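You operate a simulated robot arm through the tools that you are given. There is no shell and no other tool. Be economical: measure what you need, move in short steps, check, and stop when the job is done.

You are at the controls of a simulated robot arm. One attempt, no reset.

## Task
Switch the wash tub off, move the bush in it to the drip tray, load the silver one.
Fine: switch off before the lid comes off; put the lid back on.

It is judged by the outcome, as a careful person would: the job done as asked, and still so three seconds after it is handed in. It fails if anything else is knocked over, pushed out of place, dropped, spilled or broken. A push-on lid holds only when it is set on centred and level and pressed home; a screw cap is set on level and turned clockwise until tight.

## Robot
A 7-joint arm with a two-finger parallel gripper, fixed in place. Base frame: the origin is at the foot of the arm, x ahead of it, y to its left, z up; the work surface is at about z = 0. Lengths are in mm, angles in rad, forces in N, time in s.
With the tool pointing down near the work surface it reaches from about 220 to 580 mm from the base axis. Its first joint turns from -1.152 to 1.152 rad. Payload 2.5 kg.
The TCP is the grasp point between the finger pads, 23 mm short of the fingertips. In the tool frame z runs along the fingers and y along their closing line. Largest opening 94 mm; finger width 38, thickness 10; the body of the gripper, 54 by 96 mm, starts 39 mm behind the TCP.
Orientation is that of the tool frame in the base frame, as a unit quaternion [x, y, z, w]. With the fingers straight down and closing along the base's y, the tool's x points along the base's -x, its y along +y and its z along -z.

## Interface
- The arm moves only by the tool nudge_tool. Its argument "steps" is a list of rows, each a list of 7 numbers: the shift along the tool's x, y, z in mm, then the turn, a rotation vector about the tool's x, y, z in rad, then the gripper command, from -1 (shut) to 1 (fully open), values between in proportion. In form: [[dx, dy, dz, ax, ay, az, grip], ...]. A call has 1 to 20 rows; each row is the pose to reach, as a shift and turn from the pose commanded when the call began, along the tool's axes at that moment. A row lasts 0.2 s, in which the tool goes at most 50 mm and 0.15 rad; a call with a longer step from one row to the next is refused whole, and so is a gripper value outside its range. Where a pose cannot be reached the arm comes as near as it can. A force on the tool above 90 N (or 10 N above the force at the start of the call, whichever is more), or a blocked arm, ends the call early, and 0.2 s more pass. Each finger travels about 108 mm/s and halts on what it meets, pressing with about 37 N; the grip force reading is that of the motor and also rises with nothing between the fingers. The clock runs only during rows and for 0.2 s after the last one: add rows that repeat a pose to give the fingers time. The reply holds the time, the measured pose of the TCP, the force on the tool along the base axes, the opening and the grip force, in the units named above and with some noise, with the torque about the TCP (base axes, N m) and any sound that the robot's microphone picked up.
- Cameras (640 x 400 px; columns grow to the right, rows downward): "scene" is fixed at [95.1, -415.2, 545.4]; the picture's right is [0.96, -0.28, 0.00], its down [-0.15, -0.52, -0.84] and it looks along [0.24, 0.81, -0.54] (base axes); focal length 340 px, centre (320, 200). "wrist" rides on the gripper at [86, 16, -75] in the tool frame; the picture's right is [-0.18, 0.98, 0.00], its down [-0.58, -0.11, -0.81] and it looks along [-0.79, -0.15, 0.59] (tool axes); focal length 243 px, centre (320, 200). There is no depth. A picture from a camera that has moved, and an enlarged one, comes with that camera's place and axes in the base frame and with its lens. The place of the scene camera against the robot may be out by one fixed shift of up to 25 mm in any direction.
- get_image(camera): a new picture of that camera. No time passes.
- enlarge(camera, box): a new picture of the part [left, top, right, bottom] of that camera's present view, enlarged. No time passes.
- close_job(): hands the job in; it is judged then, once.

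Go step by step. Nothing tells you positions but the pictures and the camera data: compare them with the known pose of the tool, close in by small moves and look again before you grip or let go. The budget is 120 turns and 68 pictures, counting those below and the enlarged ones. Unless the task says otherwise, let go and move clear before handing in, and close with one line.

The tools are called after ">>>" as a command line: name --pt "numbers of a row" for each row, then --argument value for the rest, lists and objects as JSON in quotes. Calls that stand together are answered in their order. nudge_tool: Moves the arm, as the interface text tells. Its arguments: {"type":"object","properties":{"steps":{"type":"array","items":{"type":"array","items":{"type":"number"}}}},"required":["steps"]} The other tools are called the same way: get_image (camera) takes a picture; enlarge (camera, box) takes an enlarged picture of a part of a camera's view; close_job () hands the job in.

At the start:

```text
time_s: 0.0
ee_pos: [324.8, 86.9, 345.4]
ee_rot: [0.0, 1.0, 0.001, 0.001]
ft_force: [-0.4, 0.1, -0.3]
torque: [0.0, -0.01, -0.02]
grip_width: 93.9
grip_force: 0.1
```

scene: 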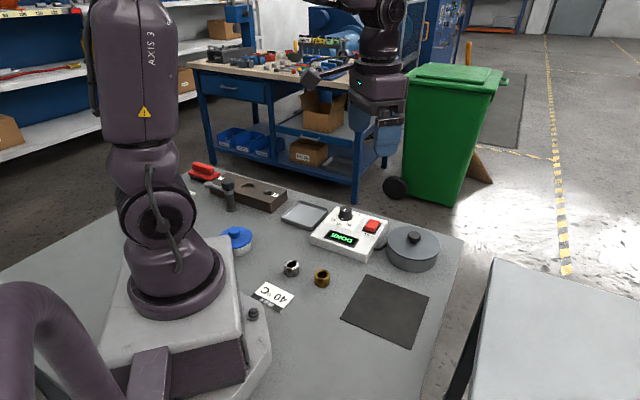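
wrist: 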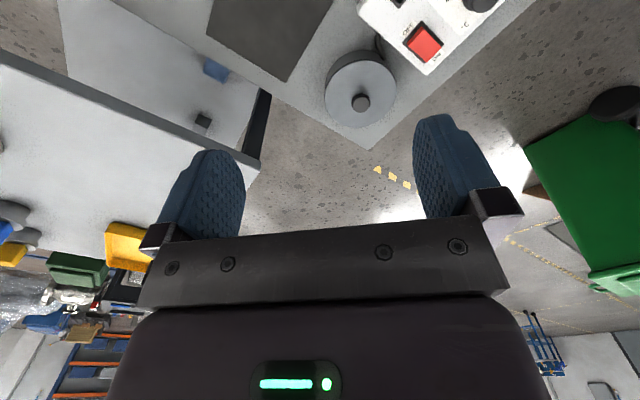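

I see a tub with a knobbed lid, a control box with a red switch and a knob, a tray, two bushes (silver and brass) and a card. I'll look closer first.

>>> enlarge --camera "scene" --box '[260, 180, 460, 305]'

>>> enlarge --camera "scene" --box '[180, 150, 340, 310]'

```text
3.20 times, centred on (360, 242) of scene
camera zoom: at [95.1, -415.2, 545.4], right [0.96, -0.28, 0.0], down [-0.15, -0.52, -0.84], along [0.24, 0.81, -0.54], focal length 1088 px, centre (192, 64)
```

zoom: 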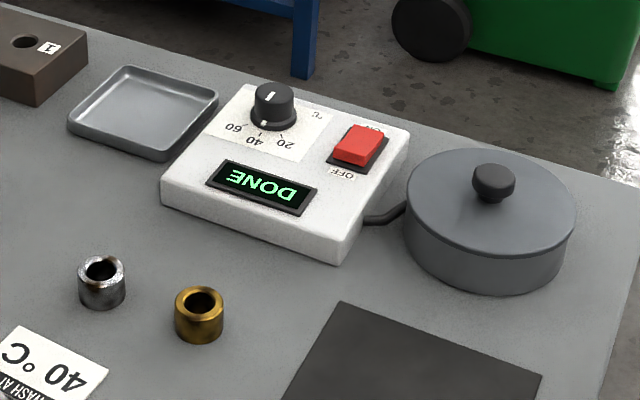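

```text
2.50 times, centred on (260, 230) of scene
camera zoom: at [95.1, -415.2, 545.4], right [0.96, -0.28, 0.0], down [-0.15, -0.52, -0.84], along [0.24, 0.81, -0.54], focal length 850 px, centre (470, 125)
```

zoom: 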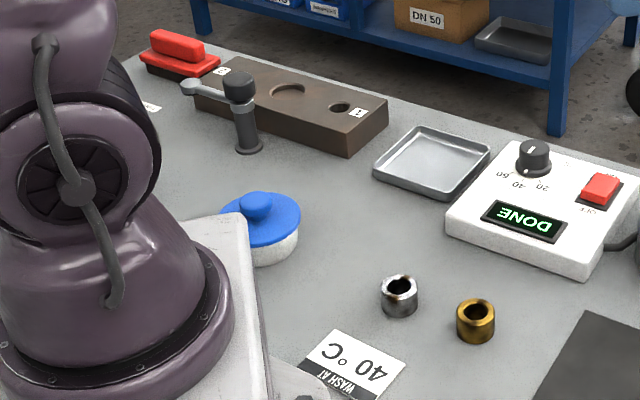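

The scene camera is offset (the wrist view puts things about 30 mm further in +y), so I'll measure with the wrist camera. I'll move back and turn left to see the box and tray.

>>> nudge_tool --pt "15 15 0 0 0 -0.14 -1" --pt "30 30 0 0 0 -0.28 -1" --pt "45 45 0 0 0 -0.42 -1" --pt "60 60 0 0 0 -0.56 -1" --pt "60 60 0 0 0 -0.6 -1" --pt "60 60 0 0 0 -0.6 -1"

>>> get_image --camera "wrist"

```text
time_s: 1.4
ee_pos: [264.4, 147.3, 344.2]
ee_rot: [-0.295, 0.955, 0.0, 0.0]
ft_force: [-0.5, -0.3, 0.3]
torque: [0.0, 0.01, 0.06]
grip_width: 0.0
grip_force: 37.0
```

```text
63 pictures are left
camera wrist: at [185.7, 111.1, 419.8], right [-0.4, 0.91, 0.0], down [0.54, 0.24, 0.81], along [0.74, 0.33, -0.59], focal length 243 px, centre (320, 200)
```

wrist: 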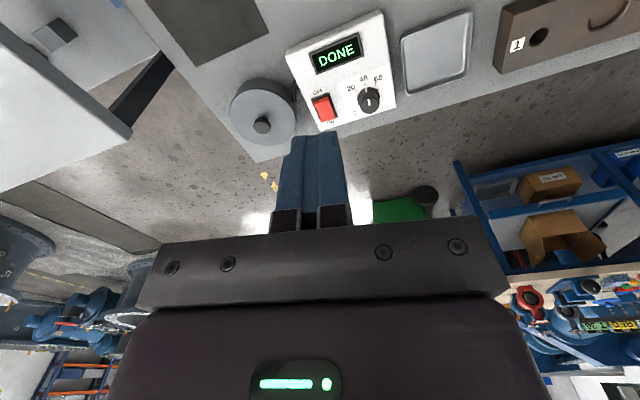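

>>> enlarge --camera "wrist" --box '[220, 0, 480, 160]'

```text
2.46 times, centred on (350, 80) of wrist
camera zoom: at [185.7, 111.1, 419.8], right [-0.4, 0.91, 0.0], down [0.54, 0.24, 0.81], along [0.74, 0.33, -0.59], focal length 597 px, centre (246, 495)
```

zoom: 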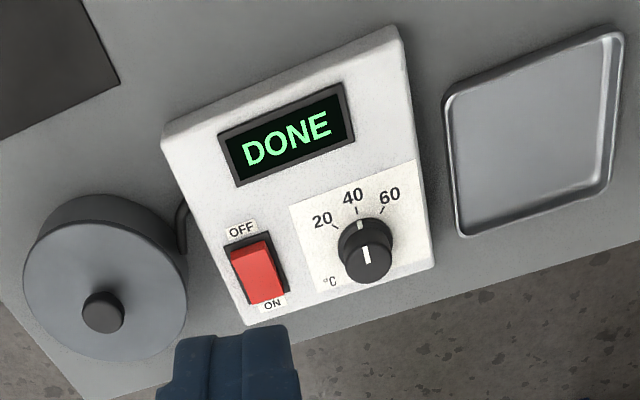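

The box is turned about 45°, with the switch's OFF end at about (395, 207), the tub at about (465, 125), and the panel reading DONE. I'll move nearer over the switch's OFF end, fingers shut, for a close look.

>>> nudge_tool --pt "-35 -7 40 0 0 -0.1 -1" --pt "-70 -14 80 0 0 -0.185 -1" --pt "-105 -20 115 0 0 -0.185 -1" --pt "-132 -26 150 0 0 -0.185 -1" --pt "-132 -26 190 0 0 -0.185 -1" --pt "-132 -26 190 0 0 -0.185 -1"

>>> get_image --camera "wrist"

>>> enlarge --camera "wrist" --box '[220, 0, 420, 125]'

```text
refused: row 1 steps farther than a row can; nothing moved
```

```text
61 pictures are left
camera wrist: at [185.7, 111.1, 419.8], right [-0.4, 0.91, 0.0], down [0.54, 0.24, 0.81], along [0.74, 0.33, -0.59], focal length 243 px, centre (320, 200)
```

wrist: 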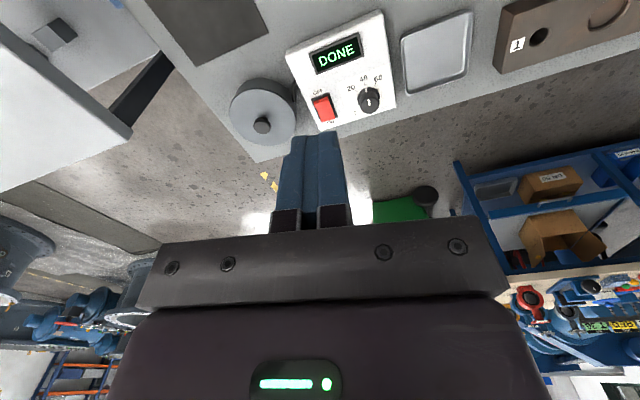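

```text
3.20 times, centred on (320, 62) of wrist
camera zoom: at [185.7, 111.1, 419.8], right [-0.4, 0.91, 0.0], down [0.54, 0.24, 0.81], along [0.74, 0.33, -0.59], focal length 776 px, centre (320, 640)
```

zoom: 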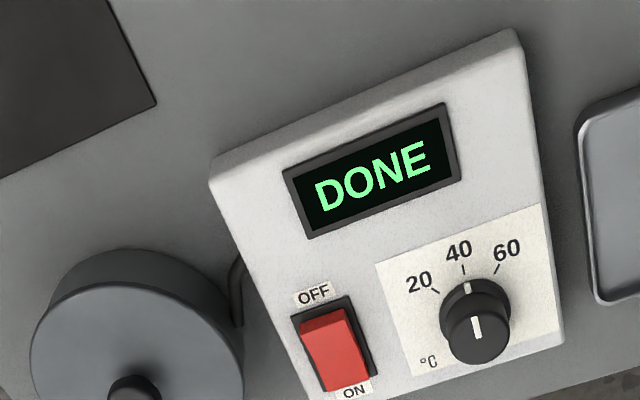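

The move was refused because one step was over the limit. I'll repeat it in shorter steps.

>>> nudge_tool --pt "-26 -5 30 0 0 -0.1 -1" --pt "-52 -10 60 0 0 -0.185 -1" --pt "-78 -15 90 0 0 -0.185 -1" --pt "-104 -20 120 0 0 -0.185 -1" --pt "-132 -26 150 0 0 -0.185 -1" --pt "-132 -26 190 0 0 -0.185 -1" --pt "-132 -26 190 0 0 -0.185 -1"

```text
time_s: 3.0
ee_pos: [388.7, 200.9, 156.0]
ee_rot: [-0.382, 0.924, 0.0, 0.0]
ft_force: [0.2, -0.5, 0.7]
torque: [-0.01, 0.02, 0.03]
grip_width: 0.0
grip_force: 36.9
```

>>> get_image --camera "wrist"

>>> enlarge --camera "wrist" --box '[240, 0, 400, 140]'

```text
59 pictures are left
camera wrist: at [317.5, 149.6, 229.9], right [-0.56, 0.83, 0.0], down [0.49, 0.33, 0.81], along [0.67, 0.45, -0.59], focal length 243 px, centre (320, 200)
```

wrist: 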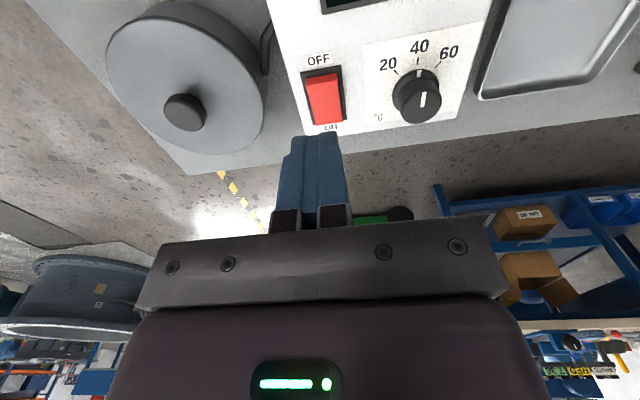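

```text
2.86 times, centred on (320, 70) of wrist
camera zoom: at [317.5, 149.6, 229.9], right [-0.56, 0.83, 0.0], down [0.49, 0.33, 0.81], along [0.67, 0.45, -0.59], focal length 693 px, centre (320, 571)
```

zoom: 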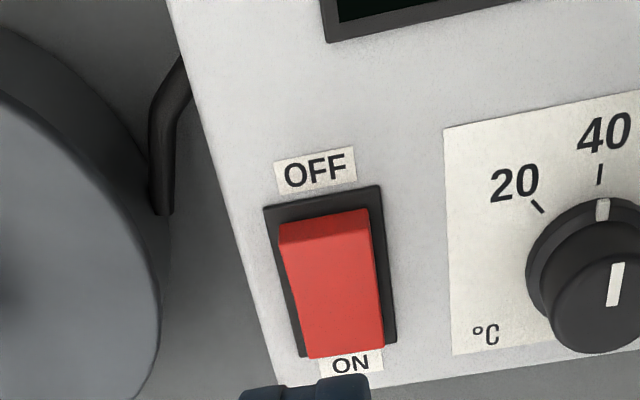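

The rocker's OFF end is the raised one, near (399, 206). I'll tilt the shut fingers so the leading edge lands just inside that end, come down above it and check.

>>> nudge_tool --pt "-6 -4 20 0 0.13 0 -1" --pt "-6 -4 45 0 0.25 0 -1" --pt "-6 -4 65 0 0.25 0 -1" --pt "-6 -4 65 0 0.25 0 -1"

>>> enlarge --camera "wrist" --box '[220, 0, 420, 160]'

>>> enlarge --camera "scene" --box '[300, 170, 440, 280]'

```text
time_s: 4.0
ee_pos: [395.0, 200.8, 90.2]
ee_rot: [-0.38, 0.916, -0.048, -0.116]
ft_force: [0.9, 1.1, 0.5]
torque: [0.04, -0.02, 0.04]
grip_width: 0.0
grip_force: 37.2
```

```text
2.50 times, centred on (320, 80) of wrist
camera zoom: at [338.8, 165.9, 184.1], right [-0.57, 0.82, -0.05], down [0.62, 0.46, 0.64], along [0.54, 0.33, -0.77], focal length 606 px, centre (320, 500)
```

zoom: 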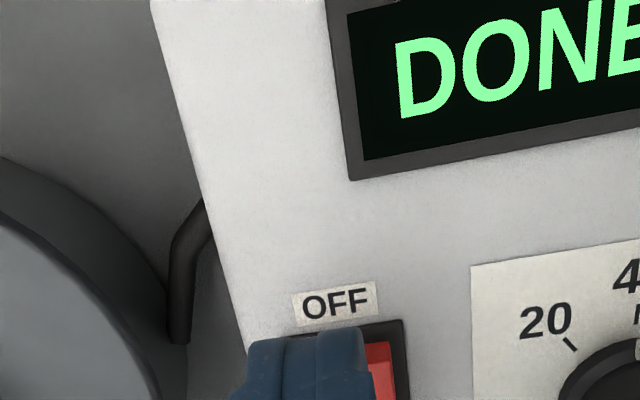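

```text
3.64 times, centred on (370, 225) of scene
camera zoom: at [95.1, -415.2, 545.4], right [0.96, -0.28, 0.0], down [-0.15, -0.52, -0.84], along [0.24, 0.81, -0.54], focal length 1236 px, centre (138, 109)
```

zoom: 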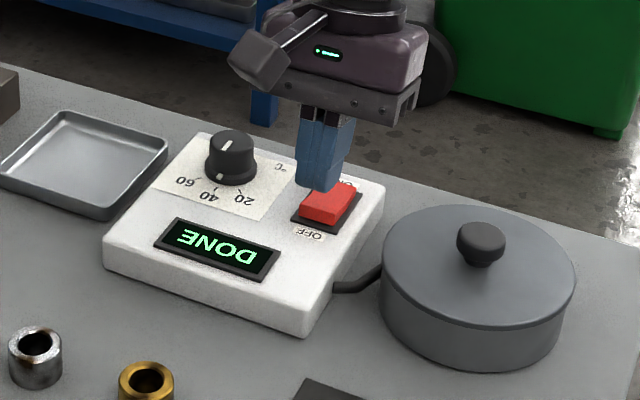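

The fingers are lined up over the OFF half of the rocker. I'll press straight down in small steps and listen for the click.

>>> nudge_tool --pt "-5.6 0 5.8 0 0 0 -1" --pt "-6.8 0 10.6 0 0 0 -1" --pt "-7.6 0 13.5 0 0 0 -1" --pt "-8.3 0 16.5 0 0 0 -1" --pt "-9.1 0 19.4 0 0 0 -1" --pt "-9.8 0 22.3 0 0 0 -1"

```text
time_s: 5.4
ee_pos: [399.4, 204.6, 65.5]
ee_rot: [-0.379, 0.917, -0.048, -0.115]
ft_force: [-1.3, -1.2, 3.5]
torque: [0.04, -0.01, 0.0]
grip_width: 0.0
grip_force: 37.0
```

>>> nudge_tool --pt "-0.5 0 1.9 0 0 0 -1" --pt "-1 0 3.9 0 0 0 -1" --pt "-1.2 0 4.8 0 0 0 -1"

>>> enlarge --camera "scene" --box '[300, 170, 440, 280]'

```text
time_s: 6.2
ee_pos: [398.9, 203.7, 64.6]
ee_rot: [-0.38, 0.916, -0.049, -0.117]
ft_force: [-20.3, -9.2, 51.1]
torque: [0.21, 0.1, 0.06]
grip_width: 0.0
grip_force: 37.4
heard: click
```

```text
3.64 times, centred on (370, 225) of scene
camera zoom: at [94.9, -415.4, 545.4], right [0.96, -0.28, 0.0], down [-0.15, -0.52, -0.84], along [0.24, 0.81, -0.54], focal length 1236 px, centre (138, 109)
```

zoom: 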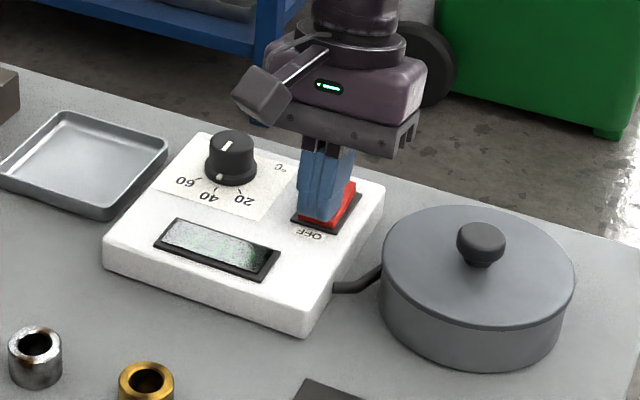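

The click came and the display is dark: it is off. I'll rise, level the tool and move to view the tub lid.

>>> nudge_tool --pt "8.6 0 -34 0 0 0 -1" --pt "20 0 -77 0 -0.12 0 -1" --pt "30 0 -116 0 -0.25 0 -1" --pt "30 0 -116 0 -0.25 0 -1"

```text
time_s: 7.2
ee_pos: [399.9, 204.1, 180.6]
ee_rot: [-0.382, 0.924, 0.001, 0.001]
ft_force: [-0.3, 0.0, 0.9]
torque: [0.05, 0.04, 0.0]
grip_width: 0.1
grip_force: 36.8
```

>>> nudge_tool --pt "10 -30 0 0 0 0.13 -1" --pt "20 -60 0 0 0 0.27 -0.5" --pt "31 -94 0 0 0 0.41 0" --pt "31 -94 0 0 0 0.52 0.3" --pt "31 -94 0 0 0 0.52 0.3"

>>> get_image --camera "wrist"

>>> enlarge --camera "scene" --box '[340, 190, 460, 290]'

```text
time_s: 8.4
ee_pos: [442.6, 114.3, 181.8]
ee_rot: [-0.131, 0.991, 0.0, 0.0]
ft_force: [-0.3, 0.3, -0.1]
torque: [0.01, 0.0, -0.03]
grip_width: 61.2
grip_force: 0.0
```

```text
54 pictures are left
camera wrist: at [356.1, 106.7, 255.1], right [-0.08, 1.0, 0.0], down [0.59, 0.05, 0.81], along [0.8, 0.06, -0.59], focal length 243 px, centre (320, 200)
```

wrist: 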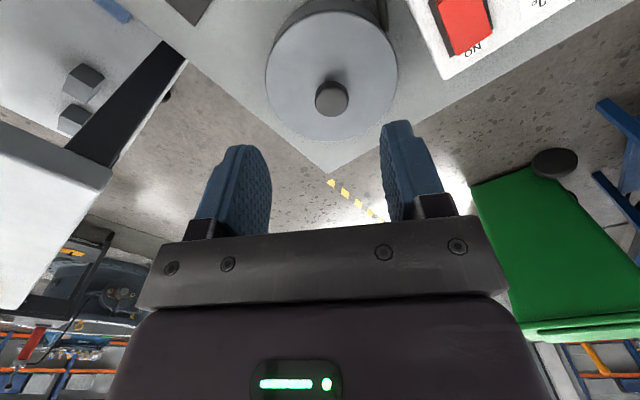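

```text
4.00 times, centred on (400, 240) of scene
camera zoom: at [95.1, -415.2, 545.4], right [0.96, -0.28, 0.0], down [-0.15, -0.52, -0.84], along [0.24, 0.81, -0.54], focal length 1360 px, centre (0, 40)
```

zoom: 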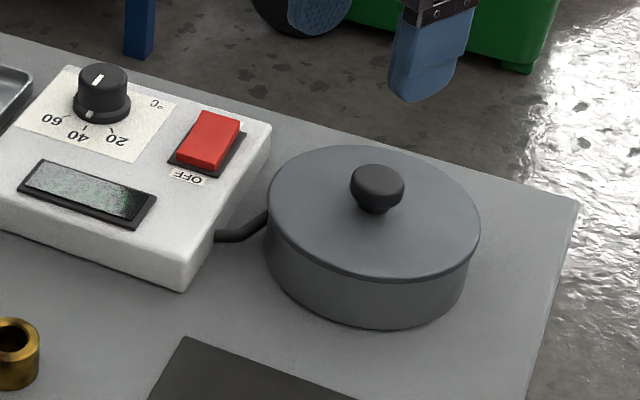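

The lid knob is at about (468, 125), top near z 60. I'll centre above it and descend partway with the fingers open.

>>> nudge_tool --pt "-14 2 20 0 0 0 0.3" --pt "-28 3.5 45 0 0 0 0.3" --pt "-28 3.5 77 0 0 0 0.3" --pt "-28 3.5 77 0 0 0 0.3"

>>> get_image --camera "wrist"

>>> enlarge --camera "scene" --box '[340, 180, 460, 280]'

```text
time_s: 9.4
ee_pos: [470.1, 125.1, 101.8]
ee_rot: [-0.132, 0.991, 0.001, 0.0]
ft_force: [-0.1, 0.1, 0.7]
torque: [0.0, -0.01, 0.0]
grip_width: 61.1
grip_force: 0.1
```

```text
52 pictures are left
camera wrist: at [381.8, 117.7, 176.7], right [-0.08, 1.0, 0.0], down [0.59, 0.05, 0.81], along [0.8, 0.06, -0.59], focal length 243 px, centre (320, 200)
```

wrist: 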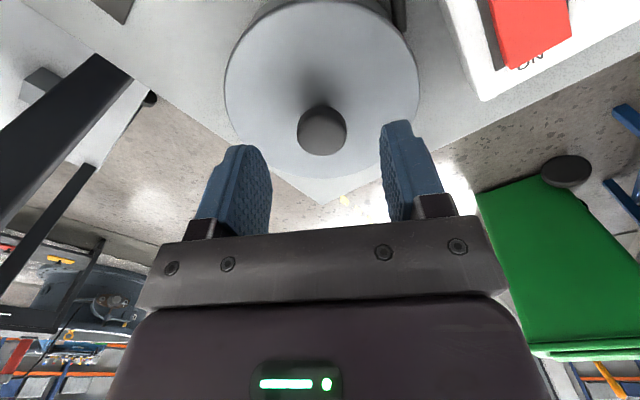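

```text
4.00 times, centred on (400, 230) of scene
camera zoom: at [95.1, -415.2, 545.4], right [0.96, -0.28, 0.0], down [-0.15, -0.52, -0.84], along [0.24, 0.81, -0.54], focal length 1360 px, centre (0, 80)
```

zoom: 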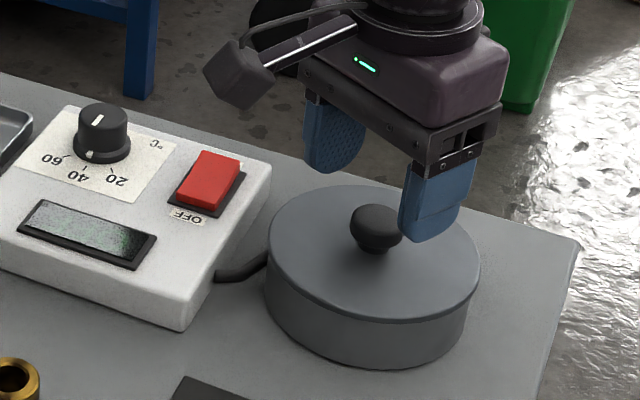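

Centred within 1 mm. Going down to z≈68 and closing on the knob.

>>> nudge_tool --pt "0 0 12 0 0 0 0.3" --pt "0 0 24 0 0 0 0.3" --pt "0 0 34 0 0 0 0.3" --pt "0 0 34 0 0 0 0.3"

>>> enlarge --camera "scene" --box '[340, 180, 460, 280]'

```text
time_s: 10.4
ee_pos: [468.8, 126.4, 69.3]
ee_rot: [-0.132, 0.991, 0.001, 0.0]
ft_force: [0.6, -0.2, -0.4]
torque: [-0.03, 0.01, -0.01]
grip_width: 60.9
grip_force: 0.1
```

```text
4.00 times, centred on (400, 230) of scene
camera zoom: at [95.1, -415.2, 545.4], right [0.96, -0.28, 0.0], down [-0.15, -0.52, -0.84], along [0.24, 0.81, -0.54], focal length 1360 px, centre (0, 80)
```

zoom: 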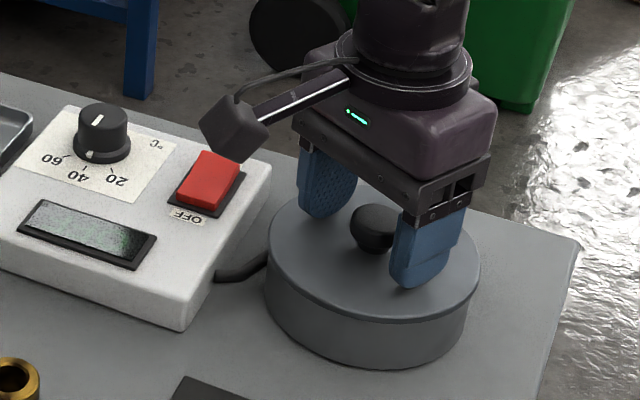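

>>> nudge_tool --pt "0 0 0 0 0 0 -0.3" --pt "0 0 0 0 0 0 -1" --pt "0 0 0 0 0 0 -1" --pt "0 0 0 0 0 0 -1"

```text
time_s: 11.4
ee_pos: [469.2, 125.2, 69.2]
ee_rot: [-0.133, 0.991, 0.0, 0.001]
ft_force: [-0.6, -0.3, 0.6]
torque: [0.04, -0.01, -0.01]
grip_width: 28.9
grip_force: 36.8
heard: snap
```

The knob is held (29 mm). Lifting slowly.

>>> nudge_tool --pt "0 0 -4 0 0 0 -1" --pt "0 0 -8 0 0 0 -1" --pt "0 0 -14 0 0 0 -1" --pt "0 0 -24 0 0 0 -1" --pt "0 0 -40 0 0 0 -1"

>>> enlarge --camera "scene" --box '[320, 160, 460, 280]'

```text
time_s: 12.6
ee_pos: [468.6, 125.7, 109.8]
ee_rot: [-0.132, 0.991, 0.001, 0.0]
ft_force: [1.3, -0.1, -0.8]
torque: [-0.02, 0.04, -0.01]
grip_width: 28.6
grip_force: 37.0
```

```text
3.33 times, centred on (390, 220) of scene
camera zoom: at [95.1, -415.2, 545.4], right [0.96, -0.28, 0.0], down [-0.15, -0.52, -0.84], along [0.24, 0.81, -0.54], focal length 1133 px, centre (87, 133)
```

zoom: 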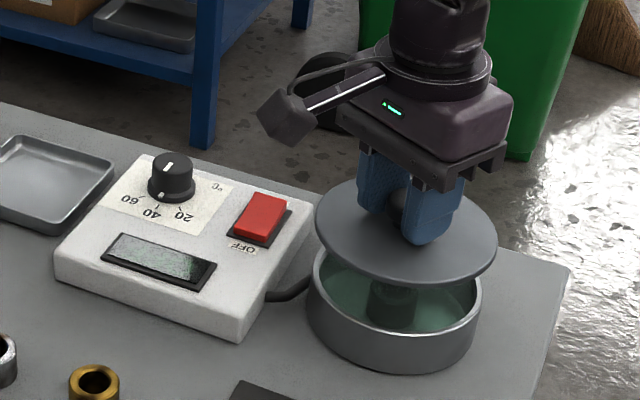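

The lid is off, held level; the tub holds liquid and a bush. I'll carry the lid to the dark mat around (357, 5).

>>> nudge_tool --pt "0 0 -20 0 0 0 -1" --pt "0 0 -40 0 0 0 -1" --pt "20 -13 -45 0 0 0 -1" --pt "48 -30 -45 0 0 0 -1" --pt "76 -48 -45 0 0 0 -1" --pt "104 -66 -45 0 0 0 -1" --pt "128 -81 -45 0 0 0 -1" --pt "139 -88 -45 0 0 0 -1" --pt "139 -88 -45 0 0 0 -1"

>>> get_image --camera "scene"

>>> get_image --camera "wrist"

```text
time_s: 14.6
ee_pos: [357.8, 5.2, 154.2]
ee_rot: [-0.133, 0.991, 0.0, 0.0]
ft_force: [0.1, -0.2, -0.3]
torque: [0.0, -0.01, -0.03]
grip_width: 28.7
grip_force: 36.8
```

```text
48 pictures are left
```

scene: 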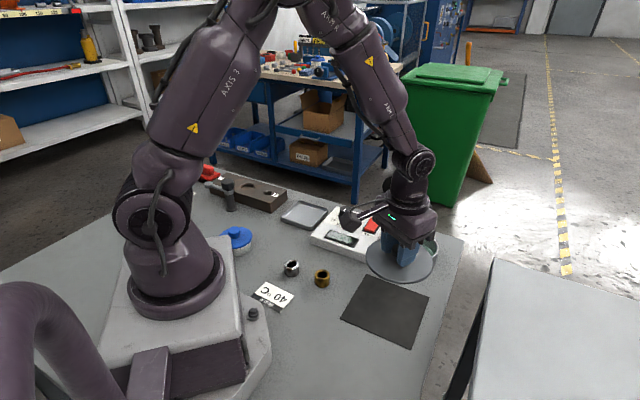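

```text
47 pictures are left
camera wrist: at [271.1, -2.8, 228.7], right [-0.08, 1.0, 0.0], down [0.59, 0.05, 0.81], along [0.8, 0.06, -0.59], focal length 243 px, centre (320, 200)
```

wrist: 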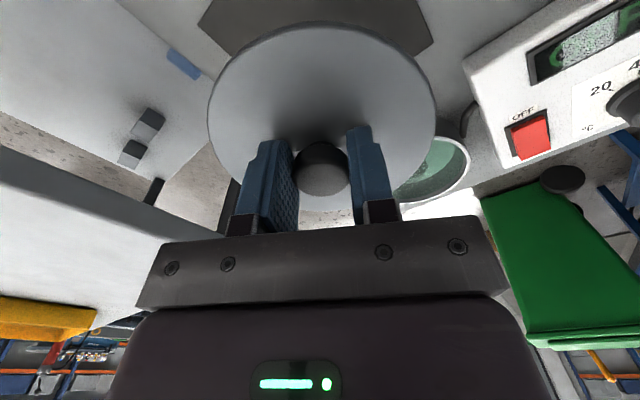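

The lid is right over the mat's centre. Lowering, slowly near the end.

>>> nudge_tool --pt "0 -2 40 0 0 0 -1" --pt "0 -2 80 0 0 0 -1" --pt "0 -2 100 0 0 0 -1" --pt "0 -2 104 0 0 0 -1" --pt "0 -2 104 0 0 0 -1"

>>> enlarge --camera "scene" --box '[320, 230, 460, 350]'

```text
time_s: 15.8
ee_pos: [358.1, 3.1, 51.8]
ee_rot: [-0.132, 0.991, 0.0, 0.001]
ft_force: [0.3, -0.3, 0.3]
torque: [0.0, 0.0, -0.01]
grip_width: 28.8
grip_force: 37.2
```

```text
3.33 times, centred on (390, 290) of scene
camera zoom: at [95.1, -415.2, 545.4], right [0.96, -0.28, 0.0], down [-0.15, -0.52, -0.84], along [0.24, 0.81, -0.54], focal length 1133 px, centre (87, -100)
```

zoom: 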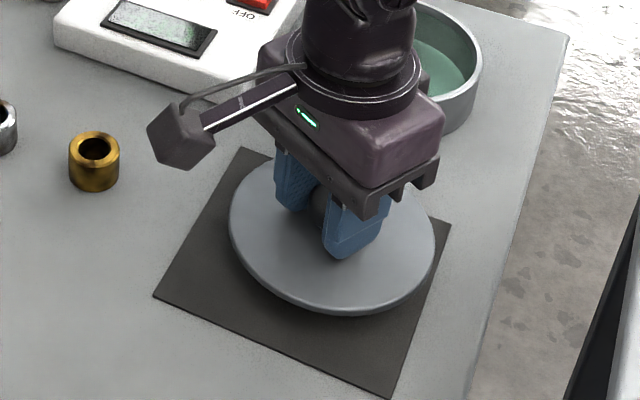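

>>> nudge_tool --pt "0 0 3 0 0 0 -1" --pt "0 0 6 0 0 0 -1" --pt "0 0 9 0 0 0 -1" --pt "0 0 12 0 0 0 -1"

```text
time_s: 16.8
ee_pos: [357.9, 3.3, 39.1]
ee_rot: [-0.132, 0.991, 0.0, 0.0]
ft_force: [-0.5, 0.1, -0.8]
torque: [0.02, 0.0, -0.02]
grip_width: 28.8
grip_force: 37.3
```

>>> nudge_tool --pt "0 0 2 0 0 0 -1" --pt "0 0 4 0 0 0 -1" --pt "0 0 6 0 0 0 -1"

```text
time_s: 17.6
ee_pos: [357.3, 3.2, 33.7]
ee_rot: [-0.133, 0.991, 0.0, 0.0]
ft_force: [-0.1, -0.5, -0.2]
torque: [-0.01, 0.01, 0.03]
grip_width: 28.8
grip_force: 37.1
```

>>> nudge_tool --pt "0 0 1.5 0 0 0 -1" --pt "0 0 3 0 0 0 -1" --pt "0 0 4.5 0 0 0 -1"

>>> enlarge --camera "scene" --box '[320, 230, 460, 350]'

```text
time_s: 18.4
ee_pos: [358.9, 3.2, 30.2]
ee_rot: [-0.132, 0.991, 0.0, 0.002]
ft_force: [-9.7, 0.2, 39.9]
torque: [0.36, 0.07, 0.02]
grip_width: 29.1
grip_force: 37.2
```

```text
3.33 times, centred on (390, 290) of scene
camera zoom: at [95.0, -415.2, 545.4], right [0.96, -0.28, 0.0], down [-0.15, -0.52, -0.84], along [0.24, 0.81, -0.54], focal length 1133 px, centre (87, -100)
```

zoom: 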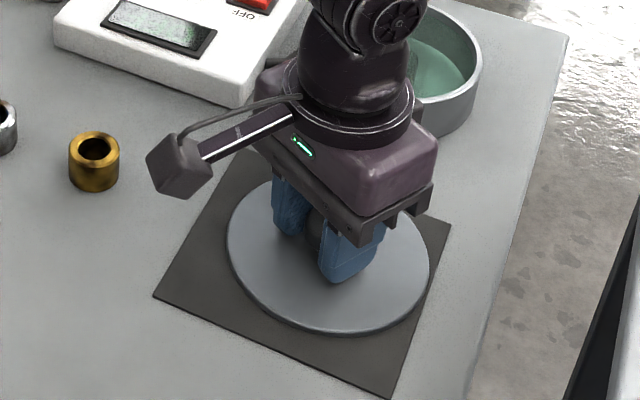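

The lid is resting on the mat (contact at TCP z≈30). Releasing and rising.

>>> nudge_tool --pt "0 0 -1.5 0 0 0 -1" --pt "0 0 -1.5 0 0 0 -0.3" --pt "0 0 -1.5 0 0 0 0.3" --pt "0 0 -1.5 0 0 0 0.3" --pt "0 0 -40 0 0 0 0.3" --pt "0 0 -80 0 0 0 0.3" --pt "0 0 -120 0 0 0 0.3" --pt "0 0 -150 0 0 0 0.3"

```text
time_s: 20.2
ee_pos: [358.7, 4.3, 181.3]
ee_rot: [-0.132, 0.991, 0.0, 0.0]
ft_force: [-0.5, -0.4, 0.2]
torque: [0.02, -0.01, 0.0]
grip_width: 61.0
grip_force: 0.1
```

Now over to the tub to look inside.

>>> nudge_tool --pt "-24 22 -20 0 0 0 0.3" --pt "-49 44 -40 0 0 0 0.3" --pt "-73 66 -60 0 0 0 0.3" --pt "-98 88 -60 0 0 0 0.3" --pt "-98 88 -60 0 0 0 0.3"

>>> get_image --camera "wrist"

>>> enlarge --camera "scene" --box '[320, 200, 460, 340]'

```text
time_s: 21.4
ee_pos: [430.1, 114.3, 238.0]
ee_rot: [-0.132, 0.991, 0.0, 0.0]
ft_force: [-0.4, -0.3, 0.7]
torque: [-0.01, 0.0, 0.01]
grip_width: 61.1
grip_force: 0.1
```

```text
44 pictures are left
camera wrist: at [342.8, 106.0, 313.2], right [-0.08, 1.0, 0.0], down [0.59, 0.05, 0.81], along [0.8, 0.06, -0.59], focal length 243 px, centre (320, 200)
```

wrist: 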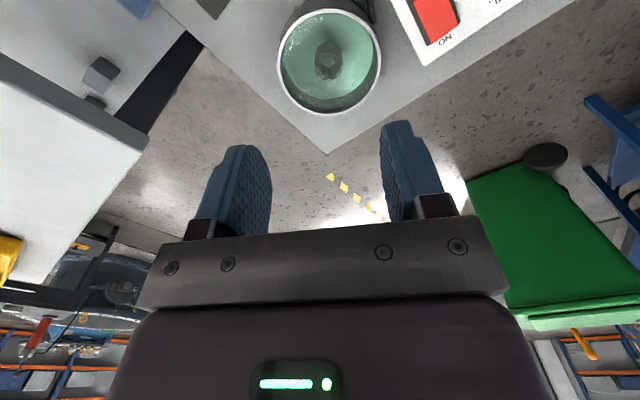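

```text
2.86 times, centred on (390, 270) of scene
camera zoom: at [95.1, -415.2, 545.4], right [0.96, -0.28, 0.0], down [-0.15, -0.52, -0.84], along [0.24, 0.81, -0.54], focal length 971 px, centre (120, 0)
```

zoom: 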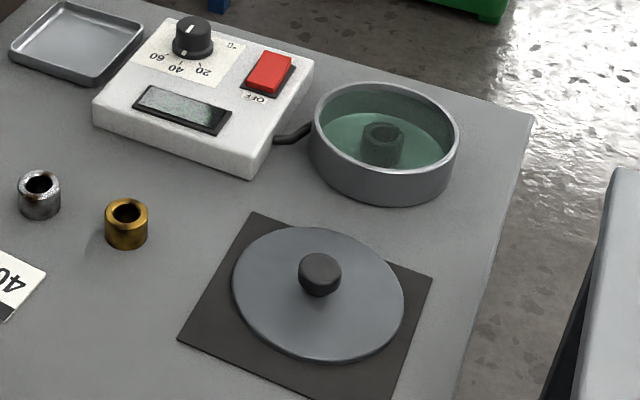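

>>> enlarge --camera "wrist" --box '[260, 0, 400, 120]'

```text
3.33 times, centred on (330, 60) of wrist
camera zoom: at [342.8, 106.0, 313.2], right [-0.08, 1.0, 0.0], down [0.59, 0.05, 0.81], along [0.8, 0.06, -0.59], focal length 809 px, centre (287, 667)
```

zoom: 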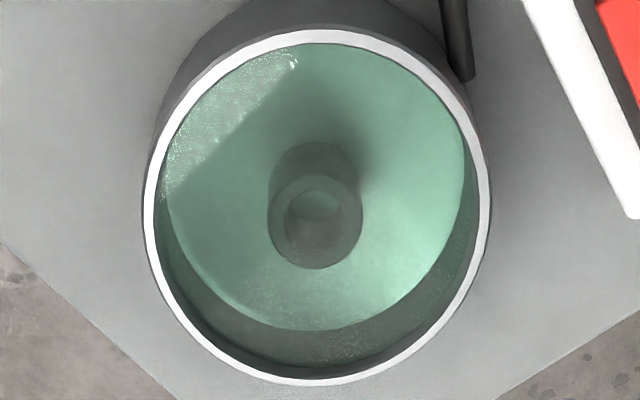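

The bush stands upright near the middle of the tub, about (472, 125), its top just under the liquid. I'll come in above it and check.

>>> nudge_tool --pt "-20 0 40 0 0 0 0.3" --pt "-43.4 -0.7 80 0 0 0 0.3" --pt "-43.4 -0.7 120 0 0 0 0.3" --pt "-43.4 -0.7 148 0 0 0 0.3" --pt "-43.4 -0.7 148 0 0 0 0.3"

>>> get_image --camera "wrist"

>>> enlarge --camera "scene" --box '[360, 180, 460, 280]'

```text
time_s: 22.6
ee_pos: [471.2, 124.7, 89.8]
ee_rot: [-0.132, 0.991, 0.0, 0.0]
ft_force: [-0.1, -0.4, -0.1]
torque: [-0.02, 0.01, -0.01]
grip_width: 61.0
grip_force: 0.2
```

```text
41 pictures are left
camera wrist: at [384.3, 116.5, 164.7], right [-0.08, 1.0, 0.0], down [0.59, 0.05, 0.81], along [0.8, 0.06, -0.59], focal length 243 px, centre (320, 200)
```

wrist: 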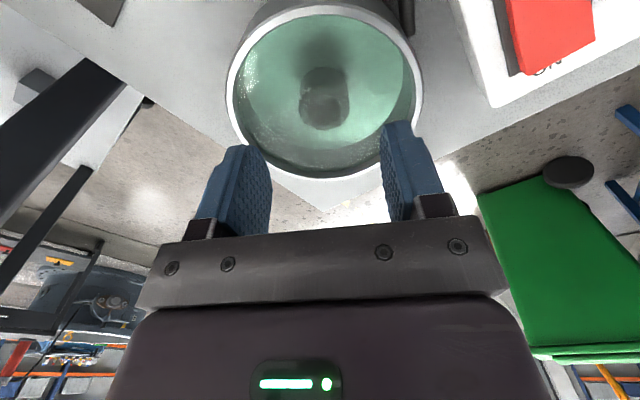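

```text
4.00 times, centred on (410, 230) of scene
camera zoom: at [95.1, -415.2, 545.4], right [0.96, -0.28, 0.0], down [-0.15, -0.52, -0.84], along [0.24, 0.81, -0.54], focal length 1360 px, centre (-40, 80)
```

zoom: 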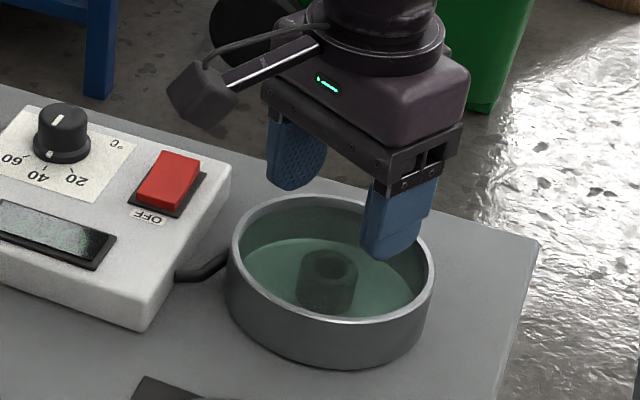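

Aligned. Descending slowly into the liquid around the bush.

>>> nudge_tool --pt "-1 0 10 0 0 0 0.3" --pt "-1 0 20 0 0 0 0.3" --pt "-1 0 30 0 0 0 0.3" --pt "-1 0 38 0 0 0 0.3" --pt "-1 0 46 0 0 0 0.3" --pt "-1 0 52 0 0 0 0.3" --pt "-1 0 57 0 0 0 0.3" --pt "-1 0 57 0 0 0 0.3"

>>> enlarge --camera "scene" --box '[360, 180, 460, 280]'

```text
time_s: 24.4
ee_pos: [473.9, 124.2, 33.8]
ee_rot: [-0.132, 0.991, 0.0, 0.0]
ft_force: [-0.3, -0.1, 0.0]
torque: [0.01, -0.01, 0.02]
grip_width: 61.1
grip_force: 0.1
```

```text
4.00 times, centred on (410, 230) of scene
camera zoom: at [95.1, -415.2, 545.4], right [0.96, -0.28, 0.0], down [-0.15, -0.52, -0.84], along [0.24, 0.81, -0.54], focal length 1360 px, centre (-40, 80)
```

zoom: 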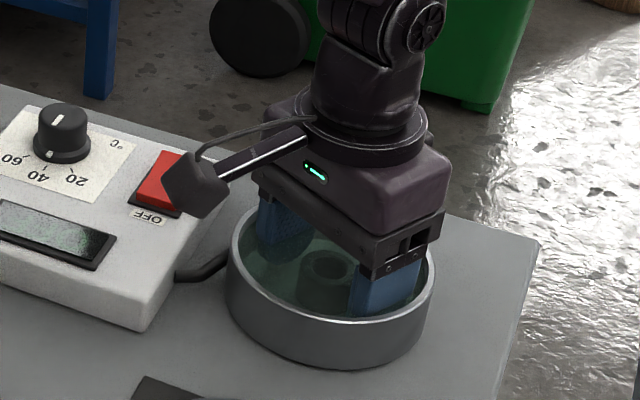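

>>> nudge_tool --pt "0 0 0 0 0 0 0.1" --pt "0 0 0 0 0 0 -0.1" --pt "0 0 0 0 0 0 -0.3" --pt "0 0 0 0 0 0 -0.6" --pt "0 0 0 0 0 0 -1" --pt "0 0 0 0 0 0 -1"

```text
time_s: 25.8
ee_pos: [473.7, 124.4, 33.8]
ee_rot: [-0.132, 0.991, 0.0, 0.001]
ft_force: [0.1, 0.8, 1.4]
torque: [0.04, 0.05, -0.01]
grip_width: 32.0
grip_force: 37.1
```

The bush is held at 32 mm. Lifting slowly and pausing over the tub to drip.

>>> nudge_tool --pt "0 0 -5 0 0 0 -1" --pt "0 0 -12 0 0 0 -1" --pt "0 0 -20 0 0 0 -1" --pt "0 0 -30 0 0 0 -1" --pt "0 0 -40 0 0 0 -1" --pt "0 0 -52 0 0 0 -1" --pt "0 0 -64 0 0 0 -1" --pt "0 0 -64 0 0 0 -1" --pt "0 0 -64 0 0 0 -1" --pt "0 0 -64 0 0 0 -1" --pt "0 0 -64 0 0 0 -1" --pt "0 0 -64 0 0 0 -1" --pt "0 0 -64 0 0 0 -1" --pt "0 0 -64 0 0 0 -1"

>>> enlarge --camera "scene" --box '[340, 160, 460, 280]'

>>> get_image --camera "wrist"

```text
time_s: 28.8
ee_pos: [473.3, 125.0, 99.0]
ee_rot: [-0.133, 0.991, 0.001, 0.0]
ft_force: [0.1, 0.3, -0.5]
torque: [0.01, -0.02, -0.03]
grip_width: 31.9
grip_force: 37.0
```

```text
3.33 times, centred on (400, 220) of scene
camera zoom: at [95.1, -415.2, 545.4], right [0.96, -0.28, 0.0], down [-0.15, -0.52, -0.84], along [0.24, 0.81, -0.54], focal length 1133 px, centre (53, 133)
```

zoom: 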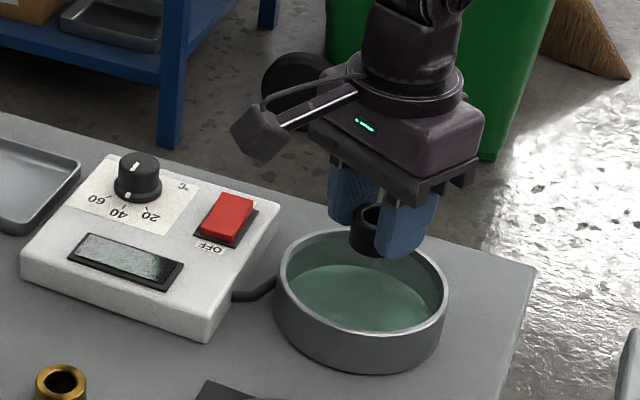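

```text
37 pictures are left
camera wrist: at [386.8, 117.1, 173.0], right [-0.08, 1.0, 0.0], down [0.59, 0.05, 0.81], along [0.8, 0.06, -0.59], focal length 243 px, centre (320, 200)
```

wrist: 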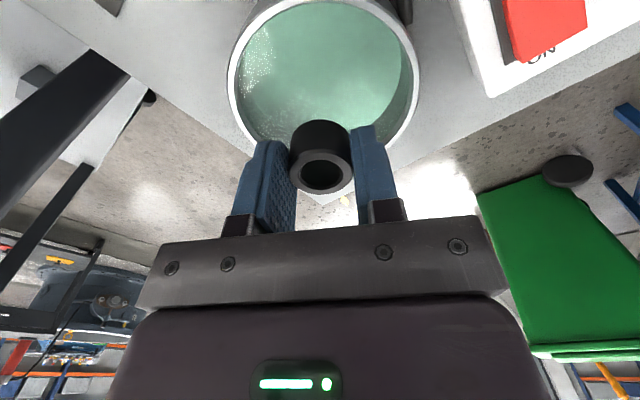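

A dark bush is in the gripper. I'll raise it and carry it over to the drip tray around (275, 353), viewing before lowering.

>>> nudge_tool --pt "0 0 -30 0 0 0 -1" --pt "0 0 -60 0 0 0 -1" --pt "18 37 -65 0 0 -0.06 -1" --pt "37 75 -65 0 0 -0.13 -1" --pt "55 113 -65 0 0 -0.2 -1" --pt "73 151 -65 0 0 -0.27 -1" --pt "91 189 -65 0 0 -0.35 -1" --pt "109 227 -65 0 0 -0.43 -1" --pt "124 258 -65 0 0 -0.5 -1" --pt "131 272 -65 0 0 -0.52 -1" --pt "131 272 -65 0 0 -0.52 -1"

>>> get_image --camera "wrist"

>>> get_image --camera "scene"

```text
time_s: 31.2
ee_pos: [275.9, 352.2, 162.0]
ee_rot: [-0.382, 0.924, 0.0, -0.001]
ft_force: [-0.3, -0.1, -1.1]
torque: [0.0, 0.0, 0.01]
grip_width: 31.9
grip_force: 36.5
```

```text
36 pictures are left
camera wrist: at [203.9, 302.4, 236.9], right [-0.56, 0.83, 0.0], down [0.49, 0.33, 0.81], along [0.67, 0.46, -0.59], focal length 243 px, centre (320, 200)
```

wrist: 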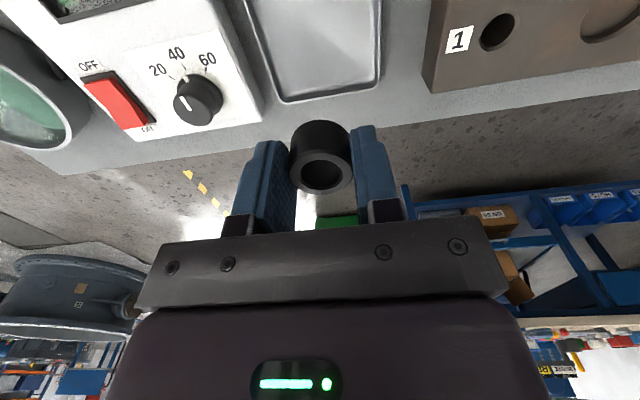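

```text
35 pictures are left
```

scene: 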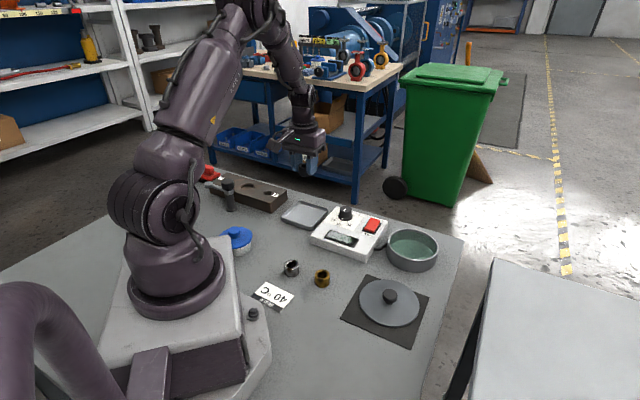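

The tray position is confirmed at (275, 353), directly beneath. Lowering.

>>> nudge_tool --pt "0 0 40 0 0 0 -1" --pt "0 0 80 0 0 0 -1" --pt "0 0 105 0 0 0 -1" --pt "0 0 118 0 0 0 -1" --pt "0 0 122 0 0 0 -1" --pt "0 0 122 0 0 0 -1"

>>> enlarge --camera "scene" --box '[250, 160, 350, 260]'

```text
time_s: 32.6
ee_pos: [275.9, 351.8, 41.2]
ee_rot: [-0.383, 0.924, 0.001, 0.0]
ft_force: [0.0, 0.1, -1.6]
torque: [-0.01, -0.01, 0.01]
grip_width: 32.0
grip_force: 37.1
```

```text
4.00 times, centred on (300, 210) of scene
camera zoom: at [95.1, -415.2, 545.4], right [0.96, -0.28, 0.0], down [-0.15, -0.52, -0.84], along [0.24, 0.81, -0.54], focal length 1360 px, centre (400, 160)
```

zoom: 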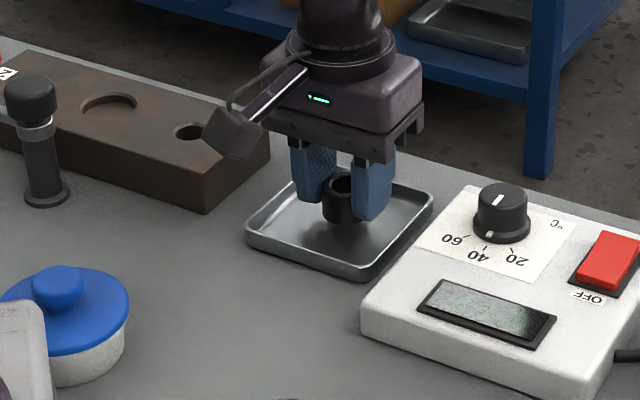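

>>> nudge_tool --pt "0 0 2 0 0 0 -1" --pt "0 0 4 0 0 0 -1" --pt "0 0 6 0 0 0 -1" --pt "0 0 7.5 0 0 0 -1"

```text
time_s: 33.6
ee_pos: [275.8, 353.4, 35.3]
ee_rot: [-0.382, 0.924, 0.0, 0.0]
ft_force: [-1.6, -0.4, 2.5]
torque: [0.0, 0.09, -0.02]
grip_width: 31.9
grip_force: 36.6
```

>>> nudge_tool --pt "0 0 1 0 0 0 -1" --pt "0 0 2 0 0 0 -1"

```text
time_s: 34.2
ee_pos: [276.1, 353.5, 33.2]
ee_rot: [-0.383, 0.924, 0.0, 0.001]
ft_force: [-9.7, -13.3, 44.2]
torque: [-0.4, 0.28, -0.01]
grip_width: 31.5
grip_force: 37.0
```

The bush is on the tray floor. Releasing and rising.

>>> nudge_tool --pt "0 0 -1.5 0 0 0 -1" --pt "0 0 -1.5 0 0 0 -0.6" --pt "0 0 -1.5 0 0 0 0.05" --pt "0 0 -1.5 0 0 0 0.05" --pt "0 0 -30 0 0 0 0.05" --pt "0 0 -70 0 0 0 0.05" --pt "0 0 -110 0 0 0 0.05" --pt "0 0 -150 0 0 0 0.05"

>>> enlarge --camera "scene" --box '[240, 180, 400, 300]'

```text
time_s: 36.0
ee_pos: [273.4, 353.6, 182.3]
ee_rot: [-0.382, 0.924, 0.0, 0.001]
ft_force: [0.1, -0.1, 0.8]
torque: [0.0, -0.01, 0.03]
grip_width: 49.7
grip_force: 0.0
```

```text
3.33 times, centred on (320, 240) of scene
camera zoom: at [95.1, -415.2, 545.4], right [0.96, -0.28, 0.0], down [-0.15, -0.52, -0.84], along [0.24, 0.81, -0.54], focal length 1133 px, centre (320, 67)
```

zoom: 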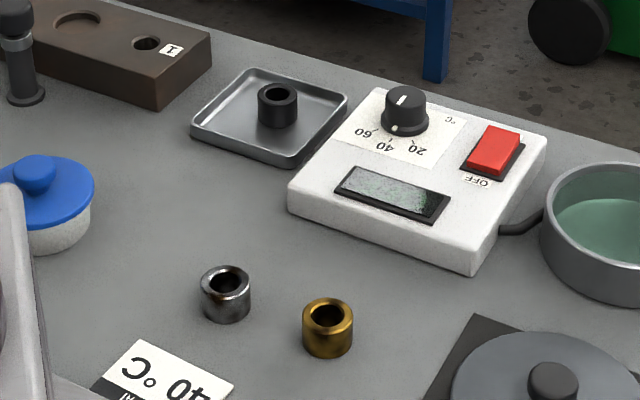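

The dark bush stands in the tray. Next the silver bush, about (190, 151); I'll move above it with the wrist turned so the camera stays clear of the arm's base.

>>> nudge_tool --pt "20 -8 0 0 0 0.13 0.2" --pt "40 -16 0 0 0 0.26 0.3" --pt "61 -24 0 0 0 0.39 0.3" --pt "81 -32 0 0 0 0.52 0.3" --pt "102 -40 0 0 0 0.65 0.3" --pt "122 -48 0 0 0 0.78 0.3" --pt "142 -56 0 0 0 0.91 0.3" --pt "163 -64 0 0 0 1.04 0.3" --pt "183 -72 0 0 0 1.17 0.3" --pt "203 -79 0 0 0 1.285 0.3" --pt "203 -79 0 0 0 1.285 0.3"

>>> get_image --camera "wrist"

>>> get_image --camera "scene"

```text
time_s: 38.4
ee_pos: [187.1, 153.8, 182.0]
ee_rot: [0.249, 0.969, 0.001, 0.001]
ft_force: [-0.5, -0.4, -0.9]
torque: [-0.02, 0.0, -0.02]
grip_width: 61.0
grip_force: 0.1
```

```text
32 pictures are left
camera wrist: at [120.5, 208.1, 256.3], right [0.64, 0.77, 0.0], down [0.46, -0.38, 0.81], along [0.62, -0.51, -0.59], focal length 243 px, centre (320, 200)
```

wrist: 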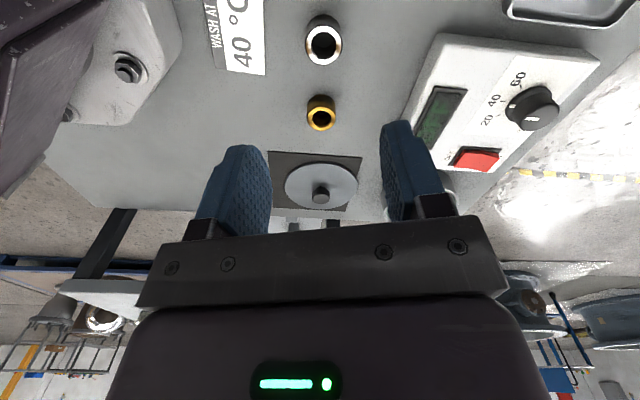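

```text
31 pictures are left
```

scene: 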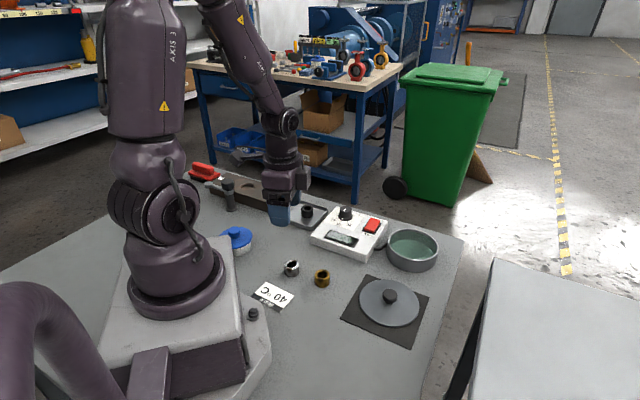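

Silver measured at about (189, 155). Lowering to check.

>>> nudge_tool --pt "-1.3 1.8 35 0 0 0 0.3" --pt "-1.3 1.8 70 0 0 0 0.3" --pt "-1.3 1.8 98 0 0 0 0.3" --pt "-1.3 1.8 98 0 0 0 0.3"

>>> get_image --camera "wrist"

>>> enlarge --camera "scene" --box '[220, 200, 360, 320]'

```text
time_s: 39.4
ee_pos: [189.9, 155.2, 84.2]
ee_rot: [0.247, 0.969, 0.0, 0.0]
ft_force: [0.0, -0.3, -0.2]
torque: [-0.02, 0.0, 0.0]
grip_width: 61.2
grip_force: 0.1
```

```text
30 pictures are left
camera wrist: at [122.3, 209.7, 159.4], right [0.63, 0.77, 0.0], down [0.46, -0.37, 0.81], along [0.62, -0.51, -0.59], focal length 243 px, centre (320, 200)
```

wrist: 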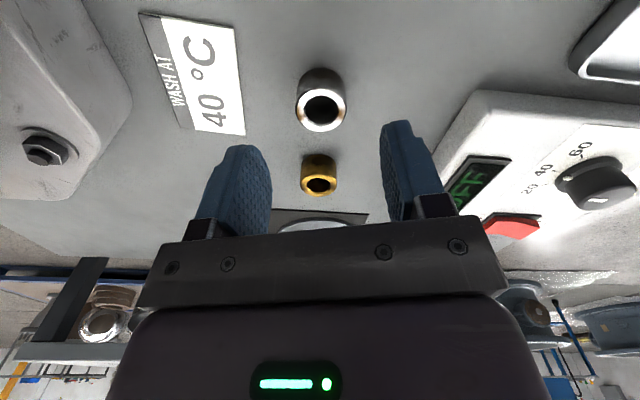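

```text
3.33 times, centred on (290, 260) of scene
camera zoom: at [95.1, -415.2, 545.4], right [0.96, -0.28, 0.0], down [-0.15, -0.52, -0.84], along [0.24, 0.81, -0.54], focal length 1133 px, centre (420, 0)
```

zoom: 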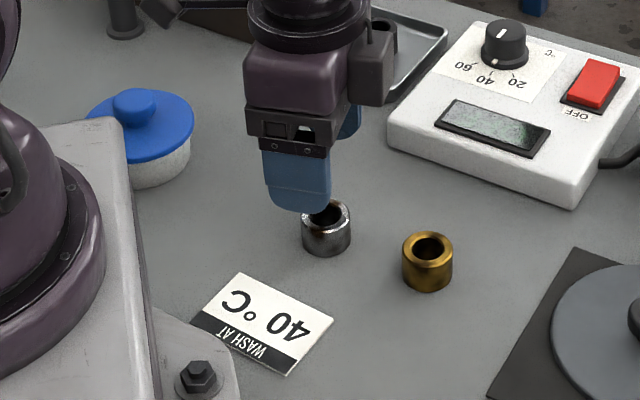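

The panel reads OFF. The silver bush is centred between the fingers; descending and gripping.

>>> nudge_tool --pt "2 0 18 0 0 0 0.3" --pt "2 0 36 0 0 0 0.3" --pt "2 0 46 0 0 0 0.3" --pt "2 0 53 0 0 0 0.3" --pt "2 0 53 0 0 0 0.0" --pt "2 0 53 0 0 0 -0.3" --pt "2 0 53 0 0 0 -0.7" --pt "2 0 53 0 0 0 -1" --pt "2 0 53 0 0 0 -1"

```text
time_s: 41.4
ee_pos: [187.7, 156.4, 30.6]
ee_rot: [0.248, 0.969, 0.0, 0.0]
ft_force: [-0.6, 1.1, 0.1]
torque: [-0.01, 0.02, -0.02]
grip_width: 31.6
grip_force: 37.2
```

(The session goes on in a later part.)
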